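You operate a simulated robot arm through the tools that you are given. There is no shell and no other tool. Be economical: measure what you need, move in short steps, check, and stop when the job is done.

You are at the controls of a simulated robot arm. One attempt, no reset.

JOB
Put the white box into rack drawer 2, mark that drawer FULL and mark drawer 4 OUT.
Fine: shut the drawer again. Set down upright: what you pick out.
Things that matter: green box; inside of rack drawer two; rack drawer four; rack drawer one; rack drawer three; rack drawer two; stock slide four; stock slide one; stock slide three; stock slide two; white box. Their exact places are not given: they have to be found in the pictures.

Only the result counts: the job must be done as asked and must still hold three seconds after the hand-in. Knocking over, shifting, dropping, spilling or breaking anything else fails it.

ROBOT AND FRAMES
A 7-joint arm with a two-finger parallel gripper on a trunk, on a base that drives. Base frame: it is fixed to the floor where the robot stands at the start and does not move with it; the origin is under the middle of the robot, x ahead of it, y to its left, z up. Units: mm, degrees, N and s.
With the tool pointing down near the work surface it reaches from about 340 to 760 mm from the robot's upright axis, wherever it stands. Its first joint turns from -115.0 to 115.0 degrees. Places, roughly: green box, white box [250, -1500, 1000]; inside of rack drawer two [1200, -100, 1200]; rack drawer four [500, -1000, 1300]; rack drawer one [1400, 400, 1300]; rack drawer three [800, -600, 1300]; rack drawer two [1100, -100, 1300]; stock slide four [400, -900, 1100]; stock slide one [1300, 400, 1100]; stock slide three [700, -500, 1100]; stock slide two [1000, 0, 1100]. Payload 3.91 kg.
Tool frame: the origin (TCP) lies between the finger pads and is the grasp point; the fingertips stand 30 mm ahead of it; z points along the fingers, y is the line along which they close. The gripper opens to 110 mm. The fingers are 20 mm wide and 10 mm thick; the gripper's body (48 by 112 mm) begins 55 mm behind the TCP.
Orientation is told as [roll, pitch, yaw] about the base's x, y, z axes, in that order, counted from this pose: with the fingers straight down and closing along the base's y, the tool's x points along the base's -x, its y along +y and its z along -z.

CONTROLS
- The arm moves only by the tool jog_arm. Its argument "deltas" is a list of rows, each an object (a shift or turn left out is 0, a gripper value left out holds the last) with "rotation": the turn, a rotation vector about the tool's x, y, z in units of 45 degrees (1.0 is 45 degrees), a list of three; "dp": the shift along the tool's x, y, z in units of 300 mm (1.0 is 300 mm), a list of three; "jaw": the finger opening in mm, from 0 to 110. In form: [{"rotation": [rx, ry, rz], "dp": [tx, ty, tz], "jaw": jaw}, ...]. A call has 1 to 8 rows; each row is the pose to reach, as a shift and turn from the pose commanded when the call began, along the tool's axes at that moment. A call with a number of a shift or a turn outside -1 to 1 is refused whole. Each row takes 0.2 s and may step no farther than 50 mm and 8.6 degrees from the row before; otherwise, or with a gripper value out of range, the whole call is refused. A pose out of reach is approached as far as the arm can. The call stops where the force on the tool passes 40 N (or 10 N more than at its start, if that is more) or the arm is blocked; 0.2 s more then pass. The fingers move at their own pace (about 108 mm/s each) and stop on an object; they squeeze with about 23 N. The grip force told is the motor's: it shows also when the fingers shut on nothing. Time passes only in rows, and 0.2 s behind the last, so rows that repeat a pose let the fingers close. It gives the time, the measured TCP pose, the force on the tool (base axes), the opening and the grip force at its end, in the units of the frame above (readings bear some noise), with the torque about the TCP (base axes, N m) and any sound that the robot's microphone picked up.
- Cameras (640 x 400 px; columns grow to the right, rows downward): "scene" is now at [29.8, 126.9, 1680.1]; the picture's right is [-0.26, -0.97, 0.00], its down [-0.38, 0.10, -0.92] and it looks along [0.89, -0.24, -0.39] (base axes); focal length 277 px, centre (320, 200). "wrist" rides on the gripper at [72, 17, -103] in the tool frame; the picture's right is [-0.23, 0.97, 0.00], its down [-0.76, -0.18, -0.62] and it looks along [-0.61, -0.14, 0.78] (tool axes); focal length 222 px, centre (320, 200).
- grab_frame(camera): a new picture of that camera. It takes no simulated time.
- slide_trunk(by): slides the trunk up (or, below 0, down) by that many mm; the arm and the scene camera ride with it, the base frame stays. It gives what a move gives, with no picture.
- roll_base(legs): drives the robot by 1 to 6 legs, each [ahead, turn to the left] in mm and degrees, along the robot's own axes; the way and the turn of a leg run together, so that a leg with both is an arc; at most 1500 mm and 180 degrees a leg. The arm and the cameras ride along, it lands a little off, and it stops where it bumps. It gives what a move gives.
- head_to(pan, tilt): turns the head with the scene camera to pan (to the left, within 155 degrees either way) and tilt (down, from -29 to 69), counted from straight ahead of the robot. It gives what a move gives.
- locate(camera, pixels): for up to 12 pixels [column, row] of the newest picture of that camera ("zoom" is the newest enlarged one), the place [x, y, z] in the base frame of the surface seen there, good to about 3 mm. It takes no simulated time.
- close_up(camera, box): a new picture of the part [left, top, right, bottom] of that camera's present view, enlarged. It takes no simulated time.
- job_done(): hands the job in; it is judged then, once.

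Keep the steps short. Do not move on a guess: measure, check each grasp and each placing, and mend mistakes. In all there are 80 turns and 52 pictures (those below and enlarged ones count). Leave the gripper open and the arm clear of the work at the hand-in unless told otherwise, and finish with a single line.

The tools are called after "Emit:" as a command line: name --argument value ..., lists and objects as JSON in quotes. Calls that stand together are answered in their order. jog_arm: Moves the arm, as the interface text tells. Its arguments: {"type":"object","properties":{"deltas":{"type":"array","items":{"type":"object","properties":{"rotation":{"type":"array","items":{"type":"number"}},"dp":{"type":"array","items":{"type":"number"}},"jaw":{"type":"number"}}}}},"required":["deltas"]} The other tools are called the same way: slide_trunk (by) slides the trunk up or down; roll_base (legs) drives the base; head_to (pan, tilt) turns the head that bears the scene camera; grab_frame (camera) takes a picture; locate (camera, pixels) gives the place of the surface under pixels of a picture; close_up (camera, box) takes an enlarged picture of a part of a camera's view; job_done () hands the job in.

At the start:

```text
time: 0.0
tcp_pos: [395.6, -41.0, 1515.3]
tcp_rot: [0.0, 0.0, 0.0]
wrist_force: [-0.1, -0.1, -0.4]
ft_torque: [0.02, -0.01, 0.02]
opening: 110.0
gripper_force: 0.1
trunk travel left (down, up): [-758.0, 232.0]
robot x, y, heading: [0.5, 2.4, 0.1]
head pan, tilt: [-15.0, 23.1]
```

scene: 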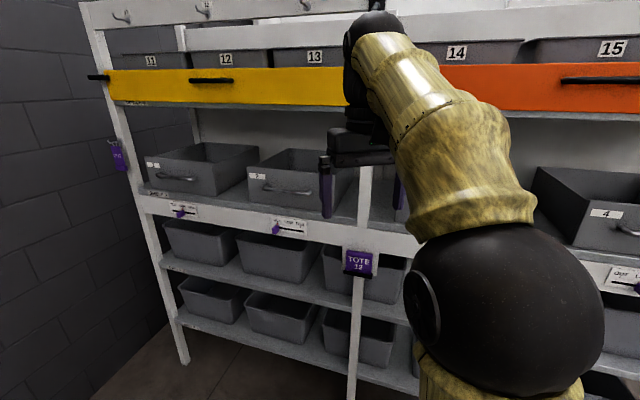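
wrist: 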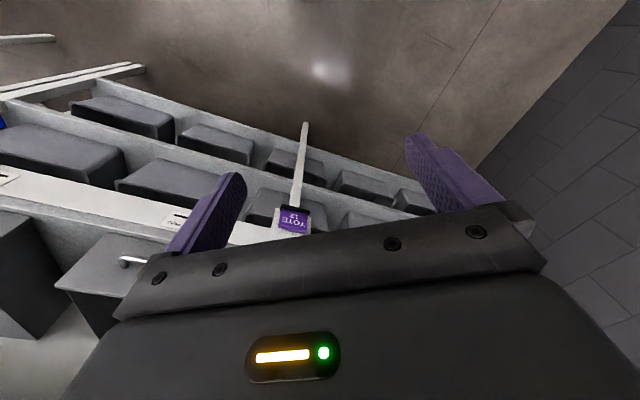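

I see a rack with numbered drawers and purple sliders beneath them. I'll enlarge drawers 1 and 2 and their slides.

Emit:
close_up --camera "scene" --box '[130, 130, 350, 260]'

Emit:
head_to --pan -60 --tilt 25

Emit:
grab_frame --camera "scene"

```text
2.91 times, centred on (240, 195) of scene
```

zoom: 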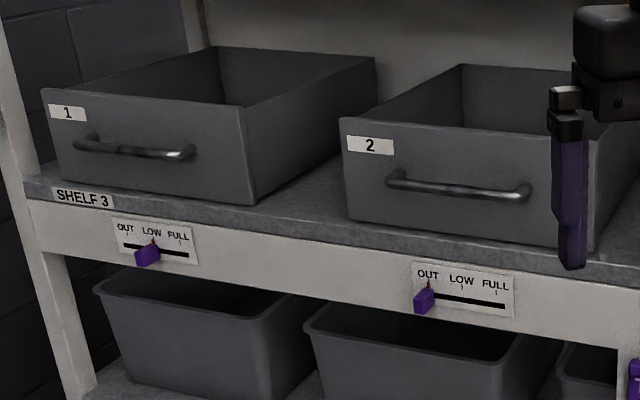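

```text
time: 1.1
tcp_pos: [395.9, -40.6, 1515.2]
tcp_rot: [0.0, 0.0, 0.1]
wrist_force: [-0.3, -0.2, 0.2]
ft_torque: [0.01, 0.01, 0.02]
opening: 110.2
gripper_force: 0.1
trunk travel left (down, up): [-758.0, 232.0]
robot x, y, heading: [1.8, 2.8, -0.1]
head pan, tilt: [-60.0, 25.0]
```

```text
48 pictures are left
```

scene: 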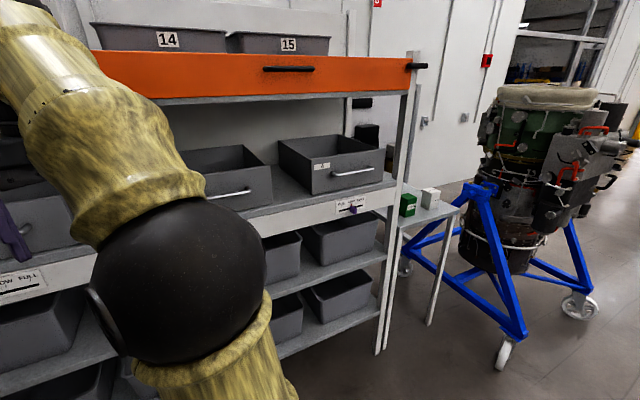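

The white box is at about (430,196) and the green one at (408,205). Next I'll zoom there and measure them.

Emit:
close_up --camera "scene" --box '[270, 120, 480, 250]'

Emit:
locate --camera "scene" --pixels '[[430, 188], [430, 198], [409, 196], [408, 206], [422, 218], [440, 206], [353, 209], [350, 172], [320, 165], [388, 205], [370, 80], [458, 208]]'

```text
3.05 times, centred on (375, 185) of scene
```

zoom: 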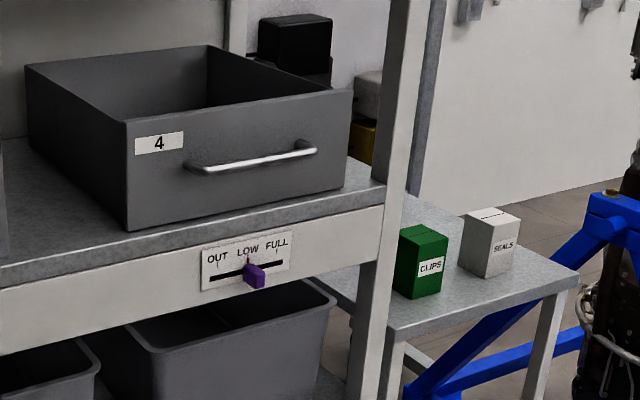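

```text
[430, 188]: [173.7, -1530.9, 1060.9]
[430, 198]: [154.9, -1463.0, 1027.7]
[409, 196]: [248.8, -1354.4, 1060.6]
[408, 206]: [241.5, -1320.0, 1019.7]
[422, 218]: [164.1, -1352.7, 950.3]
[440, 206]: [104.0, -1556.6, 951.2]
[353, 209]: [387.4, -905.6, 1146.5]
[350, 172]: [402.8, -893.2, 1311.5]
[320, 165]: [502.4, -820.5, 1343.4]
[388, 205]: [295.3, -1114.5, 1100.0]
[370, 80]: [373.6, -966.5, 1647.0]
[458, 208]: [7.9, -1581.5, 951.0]
```

Emit:
locate --camera "zoom" --pixels '[[465, 214], [494, 209], [519, 222], [490, 230], [462, 266], [487, 277], [513, 263], [401, 230], [447, 240], [413, 297], [574, 272], [393, 330]]'

Emit:
locate --camera "zoom" --pixels '[[262, 275], [251, 266], [217, 277], [276, 257], [218, 262], [248, 255], [277, 246], [130, 125], [348, 95], [128, 228], [343, 184], [250, 160]]'

```text
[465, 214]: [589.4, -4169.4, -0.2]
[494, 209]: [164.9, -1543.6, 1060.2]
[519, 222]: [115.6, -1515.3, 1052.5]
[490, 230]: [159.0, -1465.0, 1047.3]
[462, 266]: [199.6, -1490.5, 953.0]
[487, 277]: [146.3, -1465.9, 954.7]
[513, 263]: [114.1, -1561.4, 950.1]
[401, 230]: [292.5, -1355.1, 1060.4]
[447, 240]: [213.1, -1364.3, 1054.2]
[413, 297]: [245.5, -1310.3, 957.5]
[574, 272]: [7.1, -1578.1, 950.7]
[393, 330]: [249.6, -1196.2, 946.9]
```

```text
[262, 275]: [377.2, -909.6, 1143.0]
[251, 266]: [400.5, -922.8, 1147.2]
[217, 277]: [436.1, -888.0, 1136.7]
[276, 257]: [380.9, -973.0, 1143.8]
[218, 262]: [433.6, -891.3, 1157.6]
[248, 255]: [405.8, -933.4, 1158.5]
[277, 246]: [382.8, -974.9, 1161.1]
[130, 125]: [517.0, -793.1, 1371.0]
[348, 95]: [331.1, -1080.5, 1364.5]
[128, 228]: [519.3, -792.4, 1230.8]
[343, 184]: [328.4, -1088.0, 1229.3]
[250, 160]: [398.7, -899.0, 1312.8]
```

The rack runs along about (-0.54,-0.84), with its front facing (-0.84,0.54). Next I'll measure drawer 2 and its slide.

Emit:
head_to --pan 8 --tilt 20

Emit:
grab_frame --camera "scene"

Emit:
close_up --camera "scene" --box '[260, 120, 480, 260]'

```text
time: 2.5
tcp_pos: [396.6, -41.1, 1515.9]
tcp_rot: [0.0, 0.0, 0.0]
wrist_force: [0.3, -0.1, 0.3]
ft_torque: [0.01, -0.04, 0.02]
opening: 109.9
gripper_force: 0.1
trunk travel left (down, up): [-758.0, 232.0]
robot x, y, heading: [0.2, 0.2, 0.0]
head pan, tilt: [8.0, 20.0]
```

```text
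46 pictures are left
```

scene: 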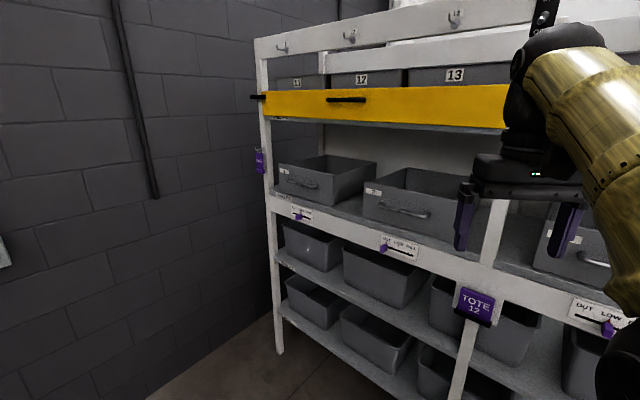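

```text
2.86 times, centred on (370, 190) of scene
```

zoom: 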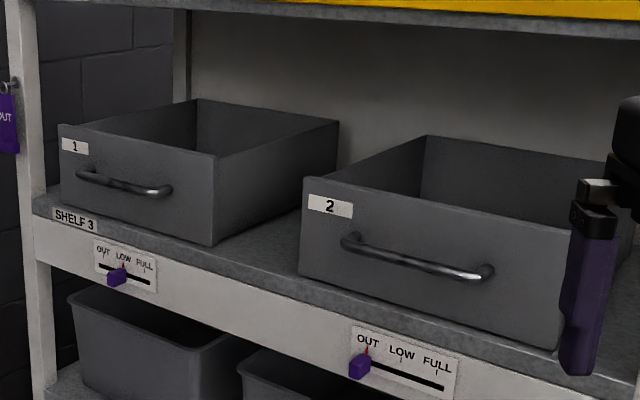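

Emit:
locate --camera "zoom" --pixels '[[304, 180], [302, 272], [428, 137], [428, 175], [345, 241], [410, 264], [488, 274], [360, 367], [370, 363], [444, 386], [365, 349], [436, 369]]'

Emit:
locate --camera "scene" --pixels '[[400, 97], [400, 120], [460, 100], [470, 132], [347, 100], [470, 160], [440, 175], [472, 290], [480, 305], [455, 230], [300, 242], [258, 98]]'

```text
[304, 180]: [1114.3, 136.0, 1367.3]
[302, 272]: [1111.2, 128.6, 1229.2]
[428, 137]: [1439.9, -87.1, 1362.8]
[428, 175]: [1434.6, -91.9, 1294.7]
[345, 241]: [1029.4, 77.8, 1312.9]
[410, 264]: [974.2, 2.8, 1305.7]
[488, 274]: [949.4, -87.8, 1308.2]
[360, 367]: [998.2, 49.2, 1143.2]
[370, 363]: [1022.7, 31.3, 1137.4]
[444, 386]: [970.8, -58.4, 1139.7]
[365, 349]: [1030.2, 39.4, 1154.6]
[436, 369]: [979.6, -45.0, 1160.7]
```

```text
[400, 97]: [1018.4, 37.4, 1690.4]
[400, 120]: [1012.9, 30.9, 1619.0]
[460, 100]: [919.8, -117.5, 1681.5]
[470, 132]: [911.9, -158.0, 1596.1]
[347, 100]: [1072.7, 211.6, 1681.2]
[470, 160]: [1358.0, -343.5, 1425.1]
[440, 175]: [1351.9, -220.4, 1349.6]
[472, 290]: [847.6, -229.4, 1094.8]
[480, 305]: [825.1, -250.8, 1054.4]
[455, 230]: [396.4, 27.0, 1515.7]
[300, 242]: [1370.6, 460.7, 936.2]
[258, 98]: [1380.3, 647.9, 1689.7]
```

Rack geometry, with u into the rack and v to its left (v = 0.54x + 0.842y):

| Item | u | v | z |
|---|---|---|---|
| Drawer 2 handle | 820 | 541 | 1308 |
| Slide 2 | 846 | 589 (OUT) to 491 (FULL) | 1143 |

I'll drive so the robot faces drawer 2 squarely.

Emit:
roll_base --legs '[[0, 57.3], [530, 0], [0, -90], [90, 0]]'

Emit:
slide_trunk --by -200

Emit:
head_to --pan 15 --tilt 25

Emit:
grab_frame --camera "scene"

```text
time: 16.0
tcp_pos: [660.9, 124.0, 1515.9]
tcp_rot: [0.0, -0.1, -35.4]
wrist_force: [0.2, 1.0, -0.8]
ft_torque: [0.03, -0.03, 0.06]
opening: 110.1
gripper_force: 0.2
trunk travel left (down, up): [-758.0, 232.0]
robot x, y, heading: [359.8, 383.8, -35.2]
head pan, tilt: [8.0, 20.0]
```

```text
time: 18.2
tcp_pos: [661.0, 124.6, 1317.8]
tcp_rot: [0.0, 0.0, -35.3]
wrist_force: [0.1, 0.6, 0.0]
ft_torque: [0.0, 0.0, -0.01]
opening: 110.1
gripper_force: 0.0
trunk travel left (down, up): [-558.0, 432.0]
robot x, y, heading: [357.8, 391.1, -35.2]
head pan, tilt: [8.0, 20.0]
```

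```text
time: 18.9
tcp_pos: [661.3, 124.4, 1315.8]
tcp_rot: [0.0, 0.0, -35.3]
wrist_force: [0.8, -0.8, 0.5]
ft_torque: [0.01, 0.02, -0.02]
opening: 110.0
gripper_force: 0.0
trunk travel left (down, up): [-558.0, 432.0]
robot x, y, heading: [362.6, 384.8, -35.3]
head pan, tilt: [15.0, 25.0]
```

```text
44 pictures are left
```

scene: 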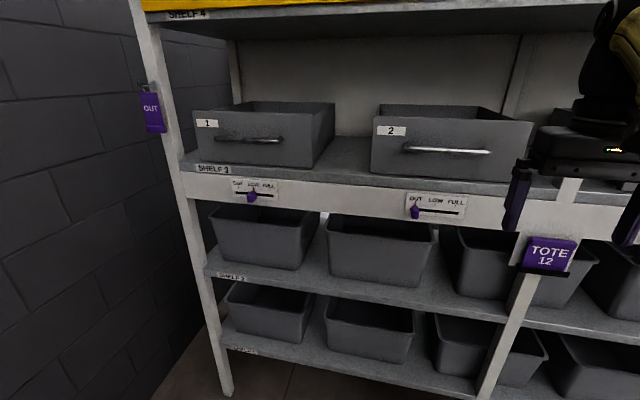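

Landed at u≈95, v≈520 with heading -35.3. I'll take a close-up for exact handle and slide positions.

Emit:
close_up --camera "scene" --box '[360, 95, 550, 235]'

```text
2.86 times, centred on (455, 165) of scene
```

zoom: 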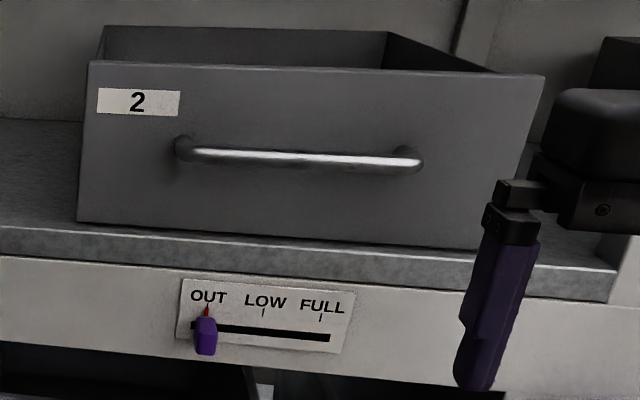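

Emit:
locate --camera "zoom" --pixels '[[89, 64], [542, 78], [190, 153], [300, 159], [407, 165], [300, 190], [205, 335], [207, 350], [207, 308], [263, 311], [320, 318], [280, 330]]'

Emit:
locate --camera "zoom" --pixels '[[198, 340], [213, 340], [205, 322], [205, 353], [330, 338], [105, 28], [385, 34], [300, 152], [300, 166]]'

```text
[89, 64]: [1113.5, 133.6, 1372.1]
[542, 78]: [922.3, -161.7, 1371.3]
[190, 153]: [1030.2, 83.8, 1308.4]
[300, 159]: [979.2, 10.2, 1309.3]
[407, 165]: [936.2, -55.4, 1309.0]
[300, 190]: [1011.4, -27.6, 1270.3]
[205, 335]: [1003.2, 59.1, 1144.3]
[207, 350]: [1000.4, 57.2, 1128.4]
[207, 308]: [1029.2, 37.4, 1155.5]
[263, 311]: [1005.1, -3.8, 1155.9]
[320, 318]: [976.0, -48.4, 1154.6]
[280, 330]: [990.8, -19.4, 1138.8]
```

```text
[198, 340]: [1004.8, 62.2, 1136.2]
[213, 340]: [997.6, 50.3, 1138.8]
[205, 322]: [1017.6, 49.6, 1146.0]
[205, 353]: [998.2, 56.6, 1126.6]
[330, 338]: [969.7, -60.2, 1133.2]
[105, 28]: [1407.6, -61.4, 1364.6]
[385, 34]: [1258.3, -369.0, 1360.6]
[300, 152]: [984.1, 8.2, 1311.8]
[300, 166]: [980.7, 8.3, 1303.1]
```

Knob 2 sits at v≈588 (OUT) and must go to v≈486 (FULL). I'll pitch the tool to horizontal while moving towards the knob, starting with the first 45°.

Emit:
jog_arm --deltas '[{"rotation": [0, -0.167, 0], "dp": [-0.068, 0.038, 0.049]}, {"rotation": [0, -0.333, 0], "dp": [-0.136, 0.077, 0.098]}, {"rotation": [0, -0.5, 0], "dp": [-0.204, 0.115, 0.147]}, {"rotation": [0, -0.667, 0], "dp": [-0.271, 0.154, 0.195]}, {"rotation": [0, -0.833, 0], "dp": [-0.339, 0.192, 0.244]}, {"rotation": [0, -1, 0], "dp": [-0.407, 0.231, 0.293], "jaw": 60}]'

Emit:
jog_arm --deltas '[{"rotation": [0, -0.167, 0], "dp": [-0.013, 0.038, 0.082]}, {"rotation": [0, -0.333, 0], "dp": [-0.027, 0.077, 0.165]}, {"rotation": [0, -0.5, 0], "dp": [-0.04, 0.115, 0.247]}, {"rotation": [0, -0.667, 0], "dp": [-0.053, 0.154, 0.33]}, {"rotation": [0, -0.833, 0], "dp": [-0.067, 0.192, 0.412]}, {"rotation": [0, -1, 0], "dp": [-0.08, 0.23, 0.495], "jaw": 60}]'

```text
time: 20.3
tcp_pos: [802.5, 109.6, 1225.8]
tcp_rot: [0.0, -45.0, -35.3]
wrist_force: [-0.4, -0.1, 0.5]
ft_torque: [0.03, 0.01, 0.0]
opening: 60.1
gripper_force: 0.0
trunk travel left (down, up): [-558.0, 432.0]
robot x, y, heading: [361.6, 389.1, -35.2]
head pan, tilt: [15.0, 25.0]
```

```text
time: 21.7
tcp_pos: [933.6, 86.7, 1132.2]
tcp_rot: [62.1, -86.7, -100.7]
wrist_force: [4.6, 3.4, 3.3]
ft_torque: [0.08, 0.18, -0.29]
opening: 59.9
gripper_force: 0.1
out of reach, approached as far as the arm can: row 3, 4
trunk travel left (down, up): [-558.0, 432.0]
robot x, y, heading: [366.0, 386.8, -35.3]
head pan, tilt: [15.0, 25.0]
```

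The tool is about horizontal, though rows 3 and 4 were out of reach. I'll look at it.

Emit:
grab_frame --camera "scene"

Emit:
jog_arm --deltas '[{"dp": [0, 0, 0]}]'

```text
42 pictures are left
```

scene: 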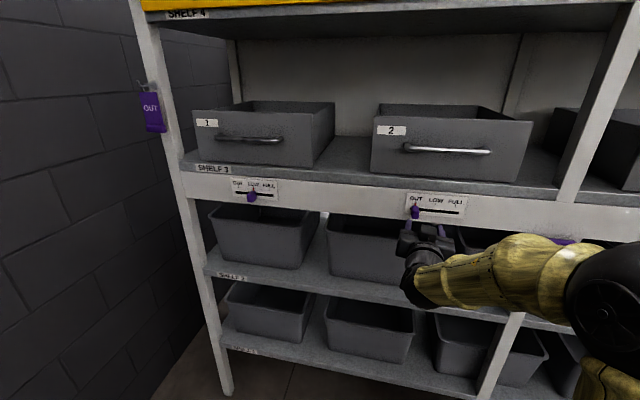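

```text
time: 22.1
tcp_pos: [939.6, 95.8, 1139.2]
tcp_rot: [-163.4, -89.8, 128.1]
wrist_force: [0.1, 0.6, 1.1]
ft_torque: [0.0, -0.02, 0.02]
opening: 60.0
gripper_force: 0.0
trunk travel left (down, up): [-558.0, 432.0]
robot x, y, heading: [360.2, 385.9, -35.4]
head pan, tilt: [15.0, 25.0]
```

Settled at u=739, v=588, z=1139, which is right in front of the knob. I'll square up by 2.6°, move in to u=808 and then close.

Emit:
jog_arm --deltas '[{"rotation": [-0.0587, 0, 0], "dp": [0.007, 0.005, 0.11]}, {"rotation": [-0.0587, 0, 0], "dp": [0.007, 0.0106, 0.228]}, {"rotation": [-0.0587, 0, 0], "dp": [0.007, 0.0106, 0.228]}]'

Emit:
grab_frame --camera "wrist"

```text
time: 22.9
tcp_pos: [996.9, 57.5, 1136.7]
tcp_rot: [-166.9, -89.9, 134.3]
wrist_force: [0.3, -0.4, 0.7]
ft_torque: [-0.03, -0.04, 0.03]
opening: 60.1
gripper_force: 0.0
trunk travel left (down, up): [-558.0, 432.0]
robot x, y, heading: [360.4, 387.1, -35.4]
head pan, tilt: [15.0, 25.0]
```

```text
41 pictures are left
```

wrist: 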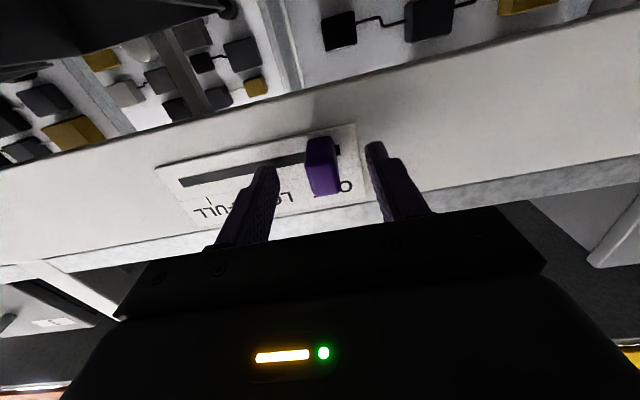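

The knob lies between the fingers. I'll close on it.

Emit:
jog_arm --deltas '[{"jaw": 5}, {"jaw": 5}, {"jaw": 5}]'

```text
time: 23.7
tcp_pos: [997.4, 58.0, 1137.3]
tcp_rot: [-155.8, -90.0, 123.1]
wrist_force: [0.5, -1.0, 1.0]
ft_torque: [0.06, 0.03, 0.04]
opening: 17.6
gripper_force: 45.4
trunk travel left (down, up): [-558.0, 432.0]
robot x, y, heading: [362.9, 386.2, -34.9]
head pan, tilt: [15.0, 25.0]
```

It's gripped at a 17.6 mm opening. I'll slide it 101 mm to the right.

Emit:
jog_arm --deltas '[{"dp": [0, -0.06, 0]}, {"dp": [0, -0.12, 0]}, {"dp": [0, -0.18, 0]}, {"dp": [0, -0.24, 0]}, {"dp": [0, -0.3, 0]}, {"dp": [0, -0.337, 0]}, {"dp": [0, -0.337, 0]}]'

Emit:
close_up --camera "scene" --box '[360, 95, 550, 235]'

```text
time: 25.3
tcp_pos: [943.8, -24.4, 1138.1]
tcp_rot: [-8.7, -89.8, -23.7]
wrist_force: [-12.0, 19.1, -15.6]
ft_torque: [0.18, -0.01, 0.03]
opening: 17.7
gripper_force: 45.1
trunk travel left (down, up): [-558.0, 432.0]
robot x, y, heading: [357.8, 388.1, -35.0]
head pan, tilt: [15.0, 25.0]
```

```text
2.86 times, centred on (455, 165) of scene
```

zoom: 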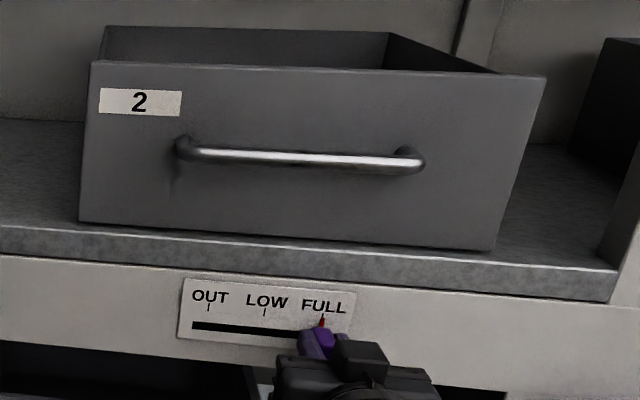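

The pointer is at FULL. I'll release and back off.

Emit:
jog_arm --deltas '[{"jaw": 60}, {"jaw": 60}, {"dp": [0, 0, -0.13], "jaw": 60}, {"dp": [0, 0, -0.28], "jaw": 60}, {"dp": [0, 0, -0.28], "jaw": 60}]'

Emit:
close_up --camera "scene" --box '[360, 95, 550, 235]'

```text
time: 26.5
tcp_pos: [871.8, 18.3, 1136.7]
tcp_rot: [-153.7, -90.1, 121.1]
wrist_force: [0.2, -0.1, -0.7]
ft_torque: [-0.03, -0.04, 0.05]
opening: 59.8
gripper_force: 0.0
trunk travel left (down, up): [-558.0, 432.0]
robot x, y, heading: [366.4, 385.4, -35.4]
head pan, tilt: [15.0, 25.0]
```

```text
2.86 times, centred on (455, 165) of scene
```

zoom: 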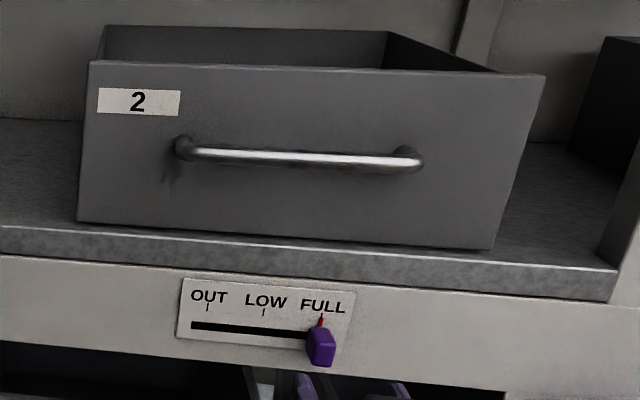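

Slide 2 reads FULL. Next I'll rise to handle height (1308) and roll the tool 90° so the fingers straddle the bar.

Emit:
jog_arm --deltas '[{"rotation": [0, 0, 0.167], "dp": [-0.095, 0.03, 0]}, {"rotation": [0, 0, 0.333], "dp": [-0.19, 0.06, 0]}, {"rotation": [0, 0, 0.5], "dp": [-0.285, 0.09, 0]}, {"rotation": [0, 0, 0.667], "dp": [-0.38, 0.12, 0]}, {"rotation": [0, 0, 0.833], "dp": [-0.475, 0.15, 0]}, {"rotation": [0, 0, 1.0], "dp": [-0.57, 0.183, 0]}, {"rotation": [0, 0, 1.0], "dp": [-0.57, 0.183, 0]}]'

Emit:
jog_arm --deltas '[{"rotation": [0, 0, 0.167]}, {"rotation": [0, 0, 0.333]}, {"rotation": [0, 0, 0.5]}, {"rotation": [0, 0, 0.667]}, {"rotation": [0, 0, 0.833]}, {"rotation": [0, 0, 1.0]}, {"rotation": [0, 0, 1.0]}]'

Emit:
grab_frame --camera "scene"

```text
time: 28.1
tcp_pos: [902.4, 64.3, 1310.1]
tcp_rot: [89.9, -44.9, -122.7]
wrist_force: [0.0, -0.5, 0.4]
ft_torque: [0.04, 0.02, 0.0]
opening: 59.8
gripper_force: 0.0
trunk travel left (down, up): [-558.0, 432.0]
robot x, y, heading: [358.1, 386.1, -35.2]
head pan, tilt: [15.0, 25.0]
```

```text
time: 29.7
tcp_pos: [902.8, 64.3, 1310.9]
tcp_rot: [90.0, 0.1, -122.7]
wrist_force: [-1.0, -0.8, 0.0]
ft_torque: [0.02, 0.01, -0.05]
opening: 60.4
gripper_force: 0.1
trunk travel left (down, up): [-558.0, 432.0]
robot x, y, heading: [361.4, 388.1, -35.0]
head pan, tilt: [15.0, 25.0]
```

```text
38 pictures are left
```

scene: 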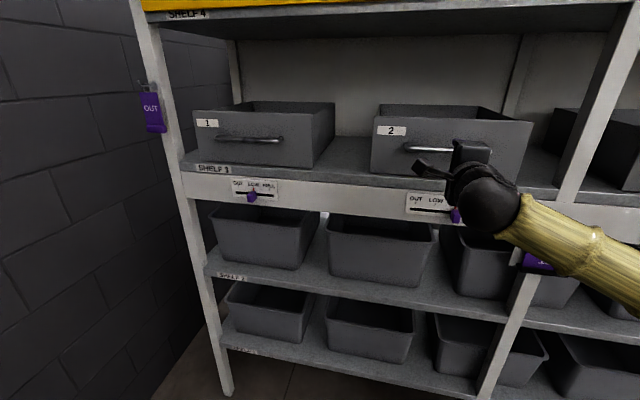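

The tool is level at u=725, v=542, z=1310, with the fingers closing vertically. I'll advance 92 mm and close on the bar.

Emit:
jog_arm --deltas '[{"dp": [0, -0.007, 0.15]}, {"dp": [0, -0.007, 0.28]}, {"dp": [0, -0.007, 0.306]}, {"dp": [0, -0.007, 0.306], "jaw": 0}, {"dp": [0, -0.007, 0.306], "jaw": 0}, {"dp": [0, -0.007, 0.306], "jaw": 0}]'

```text
time: 31.1
tcp_pos: [982.4, 15.5, 1306.4]
tcp_rot: [89.9, 0.1, -122.7]
wrist_force: [-3.4, 1.8, -8.9]
ft_torque: [0.02, 0.07, -0.07]
opening: 15.4
gripper_force: 45.4
trunk travel left (down, up): [-558.0, 432.0]
robot x, y, heading: [362.2, 381.8, -35.3]
head pan, tilt: [15.0, 25.0]
```

The bar is gripped at 15.4 mm. I'll pull the drawer out 240 mm.

Emit:
jog_arm --deltas '[{"dp": [0, 0, -0.05]}, {"dp": [0, 0, -0.15]}, {"dp": [0, 0, -0.26]}, {"dp": [0, 0, -0.38]}, {"dp": [0, 0, -0.5]}, {"dp": [0, 0, -0.62]}, {"dp": [0, 0, -0.72]}, {"dp": [0, 0, -0.8]}]'

Emit:
grab_frame --camera "scene"

```text
time: 32.9
tcp_pos: [777.6, 147.3, 1305.0]
tcp_rot: [89.8, 0.0, -122.9]
wrist_force: [-3.5, -5.2, -6.4]
ft_torque: [0.02, 0.2, 0.14]
opening: 15.5
gripper_force: 44.8
trunk travel left (down, up): [-558.0, 432.0]
robot x, y, heading: [361.0, 389.0, -35.3]
head pan, tilt: [15.0, 25.0]
```

```text
37 pictures are left
```

scene: 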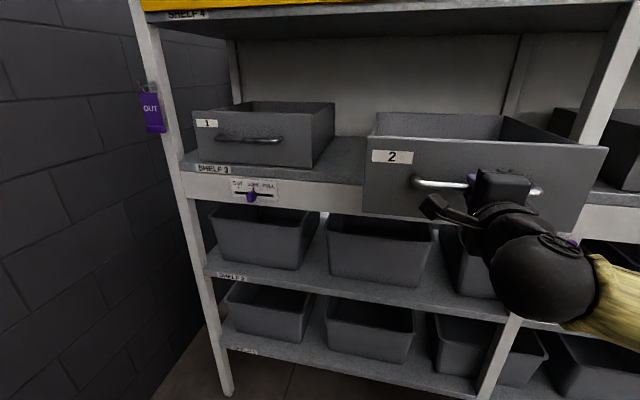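

The drawer is out about 243 mm. I'll release, back off and drive back.

Emit:
jog_arm --deltas '[{"jaw": 70}, {"jaw": 70}, {"dp": [0, 0, -0.1]}, {"dp": [0, 0, -0.22]}, {"dp": [0, 0, -0.22]}]'

Emit:
grab_frame --camera "scene"

```text
time: 34.1
tcp_pos: [735.4, 173.8, 1304.1]
tcp_rot: [90.1, 0.0, -122.7]
wrist_force: [-0.1, 0.6, 0.0]
ft_torque: [-0.01, -0.02, -0.02]
opening: 70.0
gripper_force: 0.1
out of reach, approached as far as the arm can: row 4, 5
trunk travel left (down, up): [-558.0, 432.0]
robot x, y, heading: [361.4, 386.5, -35.2]
head pan, tilt: [15.0, 25.0]
```

```text
36 pictures are left
```

scene: 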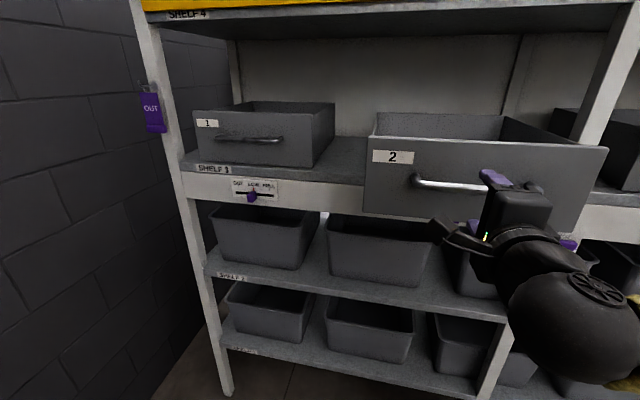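

I'm clear of the bar. Next I'll back off, drive along the rack to slide 4, and face it squarely.

Emit:
roll_base --legs '[[-130, 0], [0, -87.5], [1065, 0], [0, 90], [130, 0]]'

Emit:
head_to --pan 0 --tilt 30

Emit:
grab_frame --camera "scene"

```text
time: 53.3
tcp_pos: [212.2, -691.8, 1302.8]
tcp_rot: [90.1, 0.0, -118.4]
wrist_force: [0.2, -0.4, -0.4]
ft_torque: [0.01, 0.01, -0.04]
opening: 70.1
gripper_force: 0.1
trunk travel left (down, up): [-558.0, 432.0]
robot x, y, heading: [-176.7, -511.3, -31.0]
head pan, tilt: [15.0, 25.0]
```

```text
time: 54.1
tcp_pos: [211.9, -692.5, 1302.9]
tcp_rot: [90.0, 0.0, -118.4]
wrist_force: [-0.7, 0.2, -0.1]
ft_torque: [0.0, 0.0, -0.01]
opening: 70.0
gripper_force: 0.1
trunk travel left (down, up): [-558.0, 432.0]
robot x, y, heading: [-180.3, -506.7, -31.0]
head pan, tilt: [0.0, 30.0]
```

```text
35 pictures are left
```

scene: 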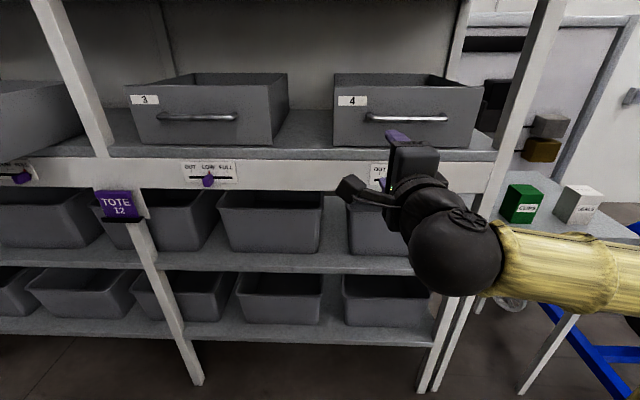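

Landed at u=125, v=-525. I'll lower to slide height and roll the fingers back to horizontal closing.

Emit:
jog_arm --deltas '[{"rotation": [0, 0, -0.143], "dp": [-0.052, -0.078, 0.073]}, {"rotation": [0, 0, -0.286], "dp": [-0.103, -0.156, 0.145]}, {"rotation": [0, 0, -0.429], "dp": [-0.155, -0.234, 0.218]}, {"rotation": [0, 0, -0.571], "dp": [-0.207, -0.313, 0.29]}, {"rotation": [0, 0, -0.714], "dp": [-0.259, -0.391, 0.363]}, {"rotation": [0, 0, -0.857], "dp": [-0.31, -0.469, 0.435]}, {"rotation": [0, 0, -1.0], "dp": [-0.362, -0.547, 0.508]}, {"rotation": [0, 0, -1.0], "dp": [-0.362, -0.547, 0.508]}]'

Emit:
jog_arm --deltas '[{"rotation": [0, 0, -0.167]}, {"rotation": [0, 0, -0.333]}, {"rotation": [0, 0, -0.5]}, {"rotation": [0, 0, -0.667]}, {"rotation": [0, 0, -0.833]}, {"rotation": [0, 0, -1.0]}, {"rotation": [0, 0, -1.0]}]'

Emit:
close_up --camera "scene" --box '[320, 130, 510, 250]'

```text
time: 55.9
tcp_pos: [295.5, -858.5, 1139.8]
tcp_rot: [90.0, -45.1, -118.4]
wrist_force: [0.0, -0.8, -0.5]
ft_torque: [-0.02, 0.0, -0.06]
opening: 69.8
gripper_force: 0.1
trunk travel left (down, up): [-558.0, 432.0]
robot x, y, heading: [-176.1, -507.4, -30.9]
head pan, tilt: [0.0, 30.0]
```

```text
time: 57.5
tcp_pos: [294.9, -859.7, 1139.0]
tcp_rot: [-95.2, -89.9, 66.8]
wrist_force: [0.9, -1.0, -0.5]
ft_torque: [0.0, -0.03, 0.0]
opening: 69.9
gripper_force: 0.0
trunk travel left (down, up): [-558.0, 432.0]
robot x, y, heading: [-179.4, -512.5, -30.8]
head pan, tilt: [0.0, 30.0]
```

```text
3.33 times, centred on (415, 190) of scene
```

zoom: 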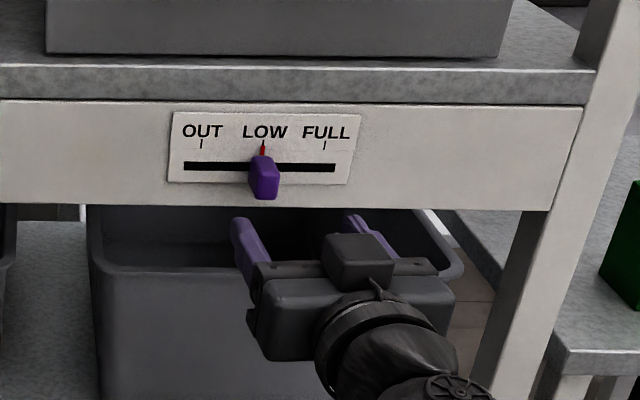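

Emit:
locate --camera "zoom" --pixels '[[202, 144], [263, 147], [324, 145], [264, 181], [257, 182], [275, 181], [264, 196], [300, 168], [200, 167]]'

```text
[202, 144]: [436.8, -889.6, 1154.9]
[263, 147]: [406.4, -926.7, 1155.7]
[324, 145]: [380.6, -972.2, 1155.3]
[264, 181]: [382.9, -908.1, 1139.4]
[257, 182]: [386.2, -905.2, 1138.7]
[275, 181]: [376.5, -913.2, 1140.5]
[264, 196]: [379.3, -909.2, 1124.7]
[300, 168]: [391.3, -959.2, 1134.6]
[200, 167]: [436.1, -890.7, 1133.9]
```

Knob 4 is at v=-560 and OUT is at about v=-512. I'll square up, advance to u=808 and grip.

Emit:
jog_arm --deltas '[{"rotation": [0.0947, 0, 0], "dp": [0.004, -0.004, 0.12], "jaw": 60}, {"rotation": [0.0947, 0, 0], "dp": [0.004, -0.008, 0.24], "jaw": 60}, {"rotation": [0.0947, 0, 0], "dp": [0.004, -0.0105, 0.32], "jaw": 60}, {"rotation": [0.0947, 0, 0], "dp": [0.004, -0.0105, 0.32], "jaw": 60}, {"rotation": [0.0947, 0, 0], "dp": [0.004, -0.0105, 0.32], "jaw": 5}, {"rotation": [0.0947, 0, 0], "dp": [0.004, -0.0105, 0.32], "jaw": 5}, {"rotation": [0.0947, 0, 0], "dp": [0.004, -0.0105, 0.32], "jaw": 5}]'

```text
time: 59.1
tcp_pos: [377.1, -908.5, 1137.2]
tcp_rot: [-143.1, -90.1, 110.3]
wrist_force: [1.9, -2.0, 0.3]
ft_torque: [-0.01, -0.01, 0.02]
opening: 17.6
gripper_force: 45.1
trunk travel left (down, up): [-558.0, 432.0]
robot x, y, heading: [-173.9, -507.9, -31.2]
head pan, tilt: [0.0, 30.0]
```

It's gripped at 17.6 mm. I'll slide 49 mm to the left.

Emit:
jog_arm --deltas '[{"dp": [0, 0.055, 0]}, {"dp": [0, 0.11, 0]}, {"dp": [0, 0.163, 0]}, {"dp": [0, 0.163, 0]}]'

Emit:
close_up --camera "scene" --box '[320, 130, 510, 250]'

```text
time: 60.1
tcp_pos: [403.0, -867.0, 1137.1]
tcp_rot: [-172.6, -89.9, 140.0]
wrist_force: [6.3, -4.9, 8.5]
ft_torque: [0.51, 0.68, -0.02]
opening: 17.5
gripper_force: 45.0
trunk travel left (down, up): [-558.0, 432.0]
robot x, y, heading: [-179.6, -509.4, -30.8]
head pan, tilt: [0.0, 30.0]
```

```text
3.33 times, centred on (415, 190) of scene
```

zoom: 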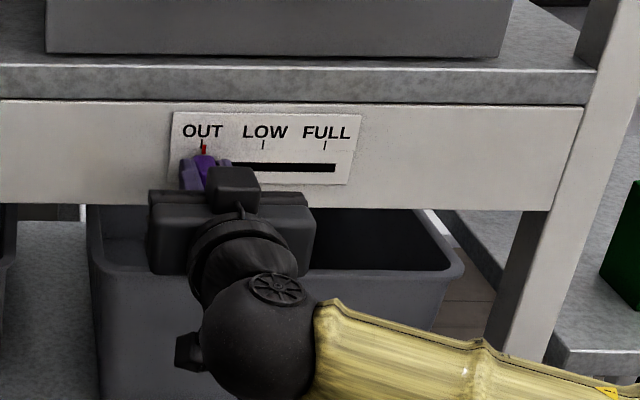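

The pointer is at OUT. I'll release, back off and check.

Emit:
jog_arm --deltas '[{"jaw": 60}, {"jaw": 60}, {"dp": [0, 0, -0.13]}, {"dp": [0, 0, -0.28]}, {"dp": [0, 0, -0.42]}, {"dp": [0, 0, -0.42]}]'

Emit:
head_to --pan -15 --tilt 30

Emit:
grab_frame --camera "scene"

Emit:
close_up --camera "scene" --box '[400, 150, 580, 270]'

```text
time: 61.5
tcp_pos: [297.2, -798.2, 1138.6]
tcp_rot: [153.9, -90.0, 173.5]
wrist_force: [0.6, 0.1, 1.0]
ft_torque: [0.02, 0.02, 0.04]
opening: 60.1
gripper_force: 0.0
trunk travel left (down, up): [-558.0, 432.0]
robot x, y, heading: [-174.7, -507.8, -30.6]
head pan, tilt: [0.0, 30.0]
```

```text
time: 62.2
tcp_pos: [298.2, -798.5, 1137.4]
tcp_rot: [-141.5, -90.0, 108.8]
wrist_force: [0.6, 0.8, 0.3]
ft_torque: [0.02, -0.01, 0.0]
opening: 60.0
gripper_force: 0.0
trunk travel left (down, up): [-558.0, 432.0]
robot x, y, heading: [-177.4, -510.0, -30.8]
head pan, tilt: [-15.0, 30.0]
```

```text
32 pictures are left
```

scene: 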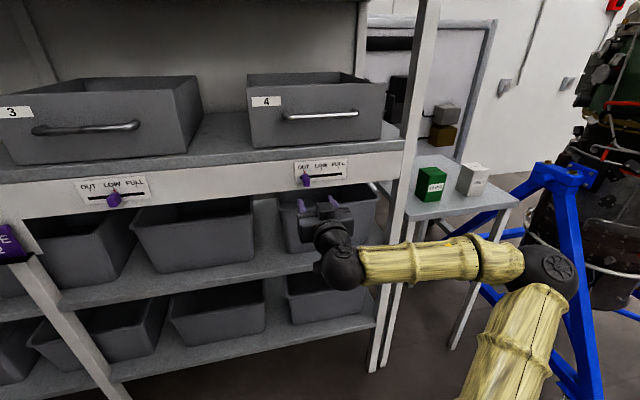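

```text
3.33 times, centred on (490, 210) of scene
```

zoom: 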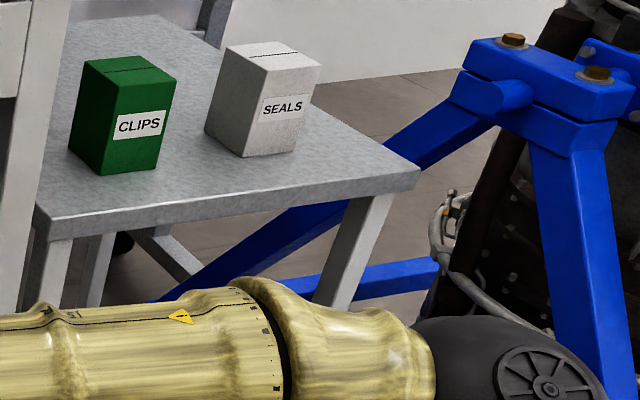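

Slide 4 reads OUT. Next come the exact white box corners, the table edge and the blue stand.

Emit:
locate --camera "zoom" --pixels '[[227, 48], [264, 71], [319, 65], [285, 43], [206, 134], [244, 156], [298, 149], [160, 62], [158, 166], [417, 172], [470, 50], [600, 140]]'

Emit:
close_up --camera "scene" --box '[290, 145, 390, 210]'

```text
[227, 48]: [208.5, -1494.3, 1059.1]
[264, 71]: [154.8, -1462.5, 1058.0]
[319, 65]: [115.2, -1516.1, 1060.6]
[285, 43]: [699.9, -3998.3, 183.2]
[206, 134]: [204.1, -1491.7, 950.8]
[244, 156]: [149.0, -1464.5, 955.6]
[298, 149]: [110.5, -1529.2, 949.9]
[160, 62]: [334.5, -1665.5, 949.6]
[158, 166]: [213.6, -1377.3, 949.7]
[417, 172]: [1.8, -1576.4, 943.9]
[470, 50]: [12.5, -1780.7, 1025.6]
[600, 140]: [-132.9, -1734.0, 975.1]
```

```text
6.15 times, centred on (340, 178) of scene
```

zoom: 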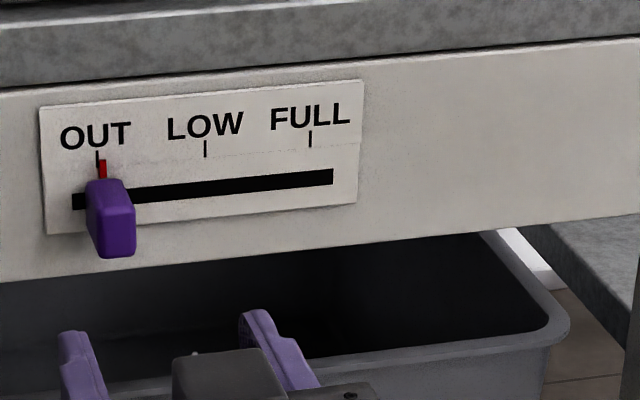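

White box centre is about (162,-1505), or u=949, v=-1180, aligned with the rack, 62–66 mm wide, top at 1060. I'll turn the tool to point down in free space before driving to the table.

Emit:
jog_arm --deltas '[{"rotation": [0, 0.167, 0], "dp": [-0.036, 0, -0.03]}, {"rotation": [0, 0.333, 0], "dp": [-0.072, 0, -0.06]}, {"rotation": [0, 0.5, 0], "dp": [-0.108, 0, -0.09]}, {"rotation": [0, 0.667, 0], "dp": [-0.145, 0, -0.12]}, {"rotation": [0, 0.833, 0], "dp": [-0.18, 0, -0.15]}, {"rotation": [0, 1, 0], "dp": [-0.217, 0, -0.18]}, {"rotation": [0, 1, 0], "dp": [-0.217, 0, -0.18]}]'

Emit:
jog_arm --deltas '[{"rotation": [0, 0.167, 0], "dp": [-0.005, 0, -0.046]}, {"rotation": [0, 0.333, 0], "dp": [-0.01, 0, -0.092]}, {"rotation": [0, 0.5, 0], "dp": [-0.014, 0, -0.139]}, {"rotation": [0, 0.667, 0], "dp": [-0.019, 0, -0.185]}, {"rotation": [0, 0.833, 0], "dp": [-0.024, 0, -0.232]}, {"rotation": [0, 1, 0], "dp": [-0.028, 0, -0.278]}, {"rotation": [0, 1, 0], "dp": [-0.028, 0, -0.278], "jaw": 110}]'

Emit:
grab_frame --camera "scene"

```text
time: 63.9
tcp_pos: [252.0, -769.2, 1203.6]
tcp_rot: [0.0, -45.1, -32.7]
wrist_force: [0.3, -0.8, -0.3]
ft_torque: [0.02, 0.0, 0.01]
opening: 60.0
gripper_force: 0.0
trunk travel left (down, up): [-558.0, 432.0]
robot x, y, heading: [-180.3, -509.9, -30.9]
head pan, tilt: [-15.0, 30.0]
```

```text
time: 65.5
tcp_pos: [206.7, -741.1, 1268.1]
tcp_rot: [0.0, 0.0, -32.7]
wrist_force: [0.7, 0.0, -0.7]
ft_torque: [-0.01, 0.01, 0.0]
opening: 110.0
gripper_force: 0.1
trunk travel left (down, up): [-558.0, 432.0]
robot x, y, heading: [-178.6, -508.3, -30.8]
head pan, tilt: [-15.0, 30.0]
```

```text
29 pictures are left
```

scene: 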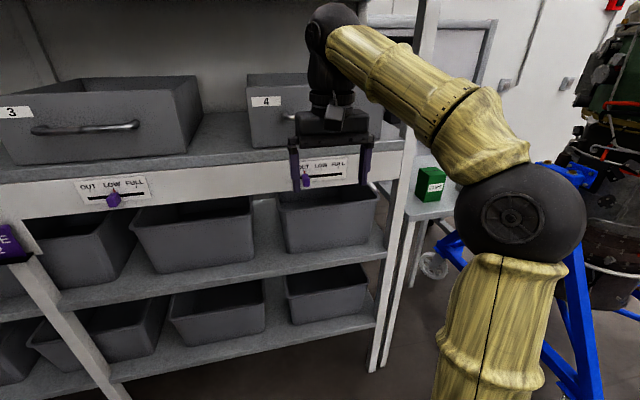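

The elbow sticks out to the right, so I'll measure how far before approaching the blue stand.

Emit:
locate --camera "scene" --pixels '[[580, 215], [520, 215], [550, 190], [500, 360], [596, 400], [555, 180]]'

```text
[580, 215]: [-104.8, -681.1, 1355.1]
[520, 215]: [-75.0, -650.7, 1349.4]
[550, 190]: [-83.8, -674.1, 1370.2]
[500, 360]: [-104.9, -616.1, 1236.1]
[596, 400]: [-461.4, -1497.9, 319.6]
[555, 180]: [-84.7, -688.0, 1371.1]
```

The elbow reaches only about 165 mm right of the axis, so parking at v≈-1060 is safe. I'll drive there.

Emit:
roll_base --legs '[[-130, 0], [0, -91.9], [530, 0], [0, 90], [350, 0]]'

Emit:
head_to --pan -15 --tilt 45

Emit:
grab_frame --camera "scene"

Emit:
grab_frame --camera "wrist"

```text
time: 83.3
tcp_pos: [138.4, -1298.3, 1268.5]
tcp_rot: [0.0, 0.1, -31.3]
wrist_force: [-0.1, 0.4, 0.4]
ft_torque: [-0.01, 0.03, -0.03]
opening: 110.1
gripper_force: 0.0
trunk travel left (down, up): [-558.0, 432.0]
robot x, y, heading: [-250.2, -1073.2, -29.6]
head pan, tilt: [-15.0, 30.0]
```

```text
time: 84.1
tcp_pos: [137.1, -1297.6, 1268.7]
tcp_rot: [0.0, 0.0, -31.2]
wrist_force: [0.6, -0.4, 0.6]
ft_torque: [-0.03, 0.0, -0.01]
opening: 110.1
gripper_force: 0.1
trunk travel left (down, up): [-558.0, 432.0]
robot x, y, heading: [-250.8, -1075.2, -29.1]
head pan, tilt: [-15.0, 45.0]
```

```text
28 pictures are left
```

scene: 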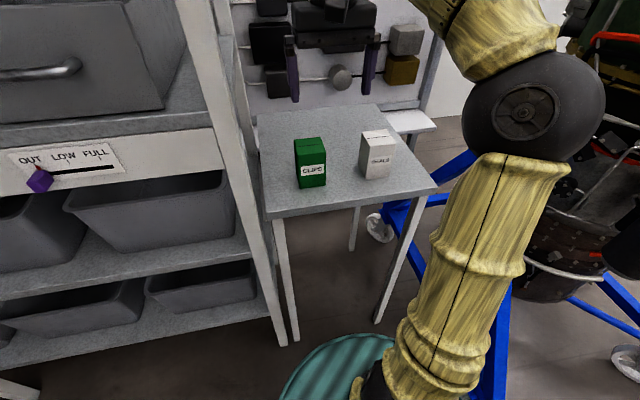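

```text
27 pictures are left
```

wrist: 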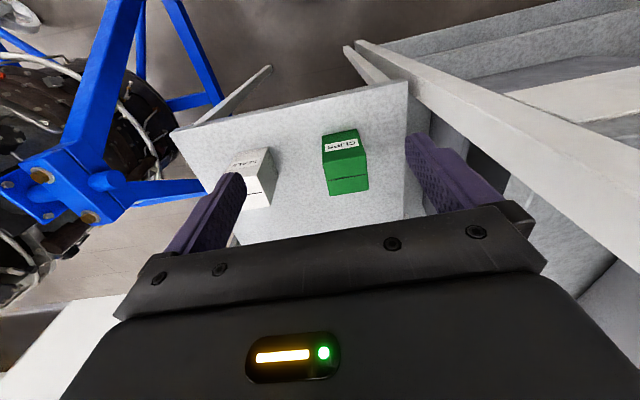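

Emit:
close_up --camera "scene" --box '[280, 115, 420, 205]'

```text
4.44 times, centred on (350, 160) of scene
```

zoom: 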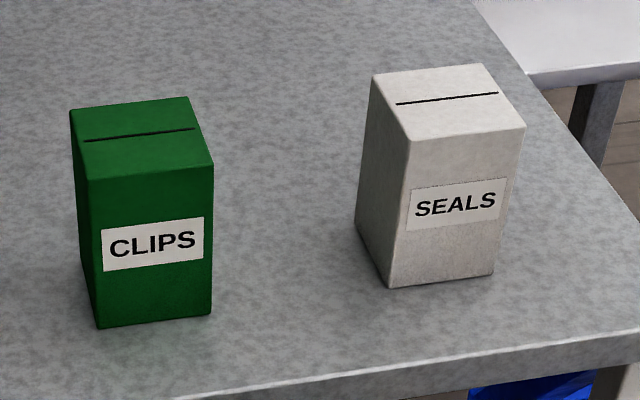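

Emit:
locate --camera "zoom" --pixels '[[375, 77], [482, 67], [523, 126], [410, 137], [447, 98], [391, 284], [492, 270], [210, 165], [189, 100]]'

```text
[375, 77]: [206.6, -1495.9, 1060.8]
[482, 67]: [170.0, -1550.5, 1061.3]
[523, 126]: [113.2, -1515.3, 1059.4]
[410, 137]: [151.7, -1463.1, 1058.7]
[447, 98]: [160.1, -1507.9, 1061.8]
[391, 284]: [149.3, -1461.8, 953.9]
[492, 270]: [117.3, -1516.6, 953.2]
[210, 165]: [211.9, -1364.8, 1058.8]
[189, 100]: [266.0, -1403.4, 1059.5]
```

Box centre is (160.4,-1506.2), yaw about -33, standing from 951 to 1060. I'll move above it.

Emit:
jog_arm --deltas '[{"rotation": [0, 0, 0.04], "dp": [-0.085, -0.111, 0]}, {"rotation": [0, 0, 0.04], "dp": [-0.17, -0.222, 0]}, {"rotation": [0, 0, 0.04], "dp": [-0.255, -0.332, 0]}, {"rotation": [0, 0, 0.04], "dp": [-0.34, -0.443, 0]}, {"rotation": [0, 0, 0.04], "dp": [-0.425, -0.554, 0]}, {"rotation": [0, 0, 0.04], "dp": [-0.425, -0.554, 0.1]}, {"rotation": [0, 0, 0.04], "dp": [-0.425, -0.554, 0.2]}]'

Emit:
grab_frame --camera "wrist"

```text
time: 85.7
tcp_pos: [159.1, -1505.1, 1209.0]
tcp_rot: [0.0, 0.0, -33.1]
wrist_force: [-0.6, -0.9, 0.2]
ft_torque: [0.02, -0.02, -0.02]
opening: 110.0
gripper_force: 0.0
out of reach, approached as far as the arm can: row 3, 4, 5, 6
trunk travel left (down, up): [-558.0, 432.0]
robot x, y, heading: [-252.2, -1073.3, -29.4]
head pan, tilt: [-15.0, 45.0]
```

```text
25 pictures are left
```

wrist: 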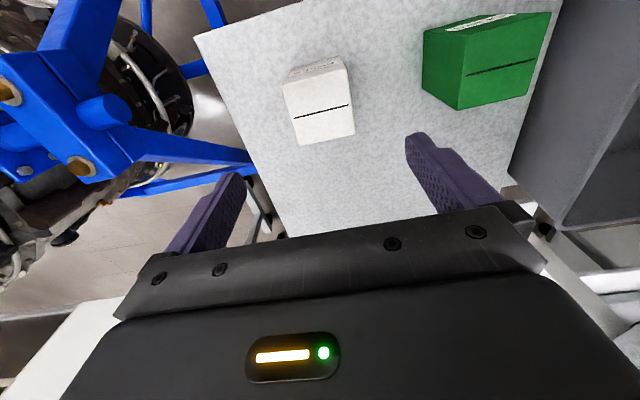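

The box is centred below the gripper. The arm is near its upper reach here, so I'll descend with the trunk, 100 mm first.

Emit:
slide_trunk --by -100

Emit:
grab_frame --camera "wrist"

Emit:
grab_frame --camera "scene"

```text
time: 87.0
tcp_pos: [159.3, -1504.2, 1106.8]
tcp_rot: [0.1, 0.0, -33.1]
wrist_force: [0.6, -0.7, 0.2]
ft_torque: [0.02, 0.02, -0.01]
opening: 109.9
gripper_force: 0.1
trunk travel left (down, up): [-458.0, 532.0]
robot x, y, heading: [-247.9, -1074.6, -29.5]
head pan, tilt: [-15.0, 45.0]
```

```text
24 pictures are left
```

wrist: 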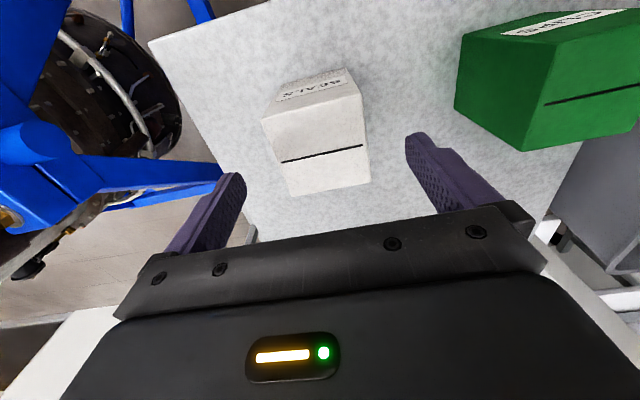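

```text
23 pictures are left
```

scene: 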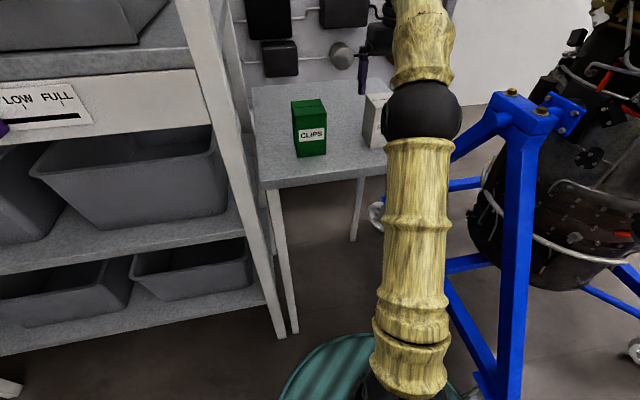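

Aligned. I'll go down the last 80 mm.

Emit:
slide_trunk --by -80

Emit:
jog_arm --deltas '[{"jaw": 40}, {"jaw": 40}, {"jaw": 40}]'

```text
time: 88.2
tcp_pos: [160.3, -1505.2, 1028.3]
tcp_rot: [0.0, 0.0, -33.1]
wrist_force: [-0.3, -1.0, -1.3]
ft_torque: [0.03, 0.0, 0.02]
opening: 109.9
gripper_force: 0.2
trunk travel left (down, up): [-378.0, 612.0]
robot x, y, heading: [-250.8, -1072.2, -29.5]
head pan, tilt: [-15.0, 45.0]
```

```text
time: 89.0
tcp_pos: [159.5, -1505.1, 1027.9]
tcp_rot: [0.0, -0.1, -33.1]
wrist_force: [0.9, 0.5, 0.3]
ft_torque: [-0.02, 0.01, 0.01]
opening: 69.8
gripper_force: 23.3
trunk travel left (down, up): [-378.0, 612.0]
robot x, y, heading: [-253.0, -1075.3, -29.5]
head pan, tilt: [-15.0, 45.0]
```

Gripped at 69.8 mm and 23 N. I'll lift with the trunk and check.

Emit:
slide_trunk --by 120

Emit:
grab_frame --camera "wrist"

```text
time: 90.5
tcp_pos: [161.3, -1505.0, 1146.8]
tcp_rot: [-0.1, 0.0, -33.1]
wrist_force: [0.4, -0.1, -1.8]
ft_torque: [0.02, -0.04, -0.01]
opening: 69.9
gripper_force: 23.1
trunk travel left (down, up): [-498.0, 492.0]
robot x, y, heading: [-253.5, -1072.3, -29.6]
head pan, tilt: [-15.0, 45.0]
```

```text
22 pictures are left
```

wrist: 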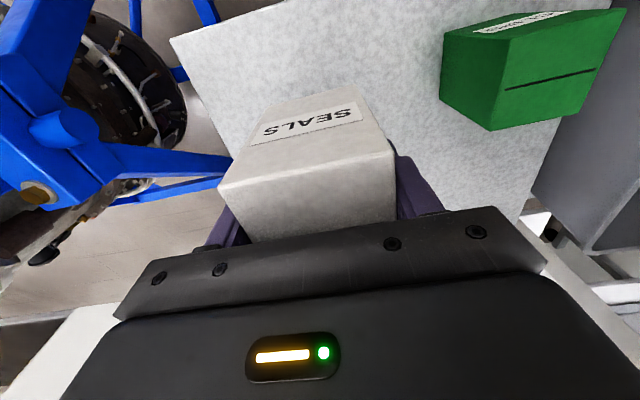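

The box is held. I'll raise it above the drawer rim height, then back away from the table.

Emit:
slide_trunk --by 325

Emit:
roll_base --legs '[[-420, 0]]'

```text
time: 93.7
tcp_pos: [160.2, -1506.0, 1471.3]
tcp_rot: [-0.1, 0.1, -33.1]
wrist_force: [-1.0, 0.2, -1.4]
ft_torque: [0.03, 0.02, 0.04]
opening: 69.8
gripper_force: 22.4
trunk travel left (down, up): [-823.0, 167.0]
robot x, y, heading: [-252.3, -1074.2, -29.7]
head pan, tilt: [-15.0, 45.0]
```

```text
time: 96.6
tcp_pos: [-201.4, -1299.1, 1473.8]
tcp_rot: [0.0, -0.1, -32.8]
wrist_force: [0.1, 1.0, -1.0]
ft_torque: [-0.02, -0.01, -0.01]
opening: 69.7
gripper_force: 23.2
trunk travel left (down, up): [-823.0, 167.0]
robot x, y, heading: [-613.2, -872.9, -29.4]
head pan, tilt: [-15.0, 45.0]
```

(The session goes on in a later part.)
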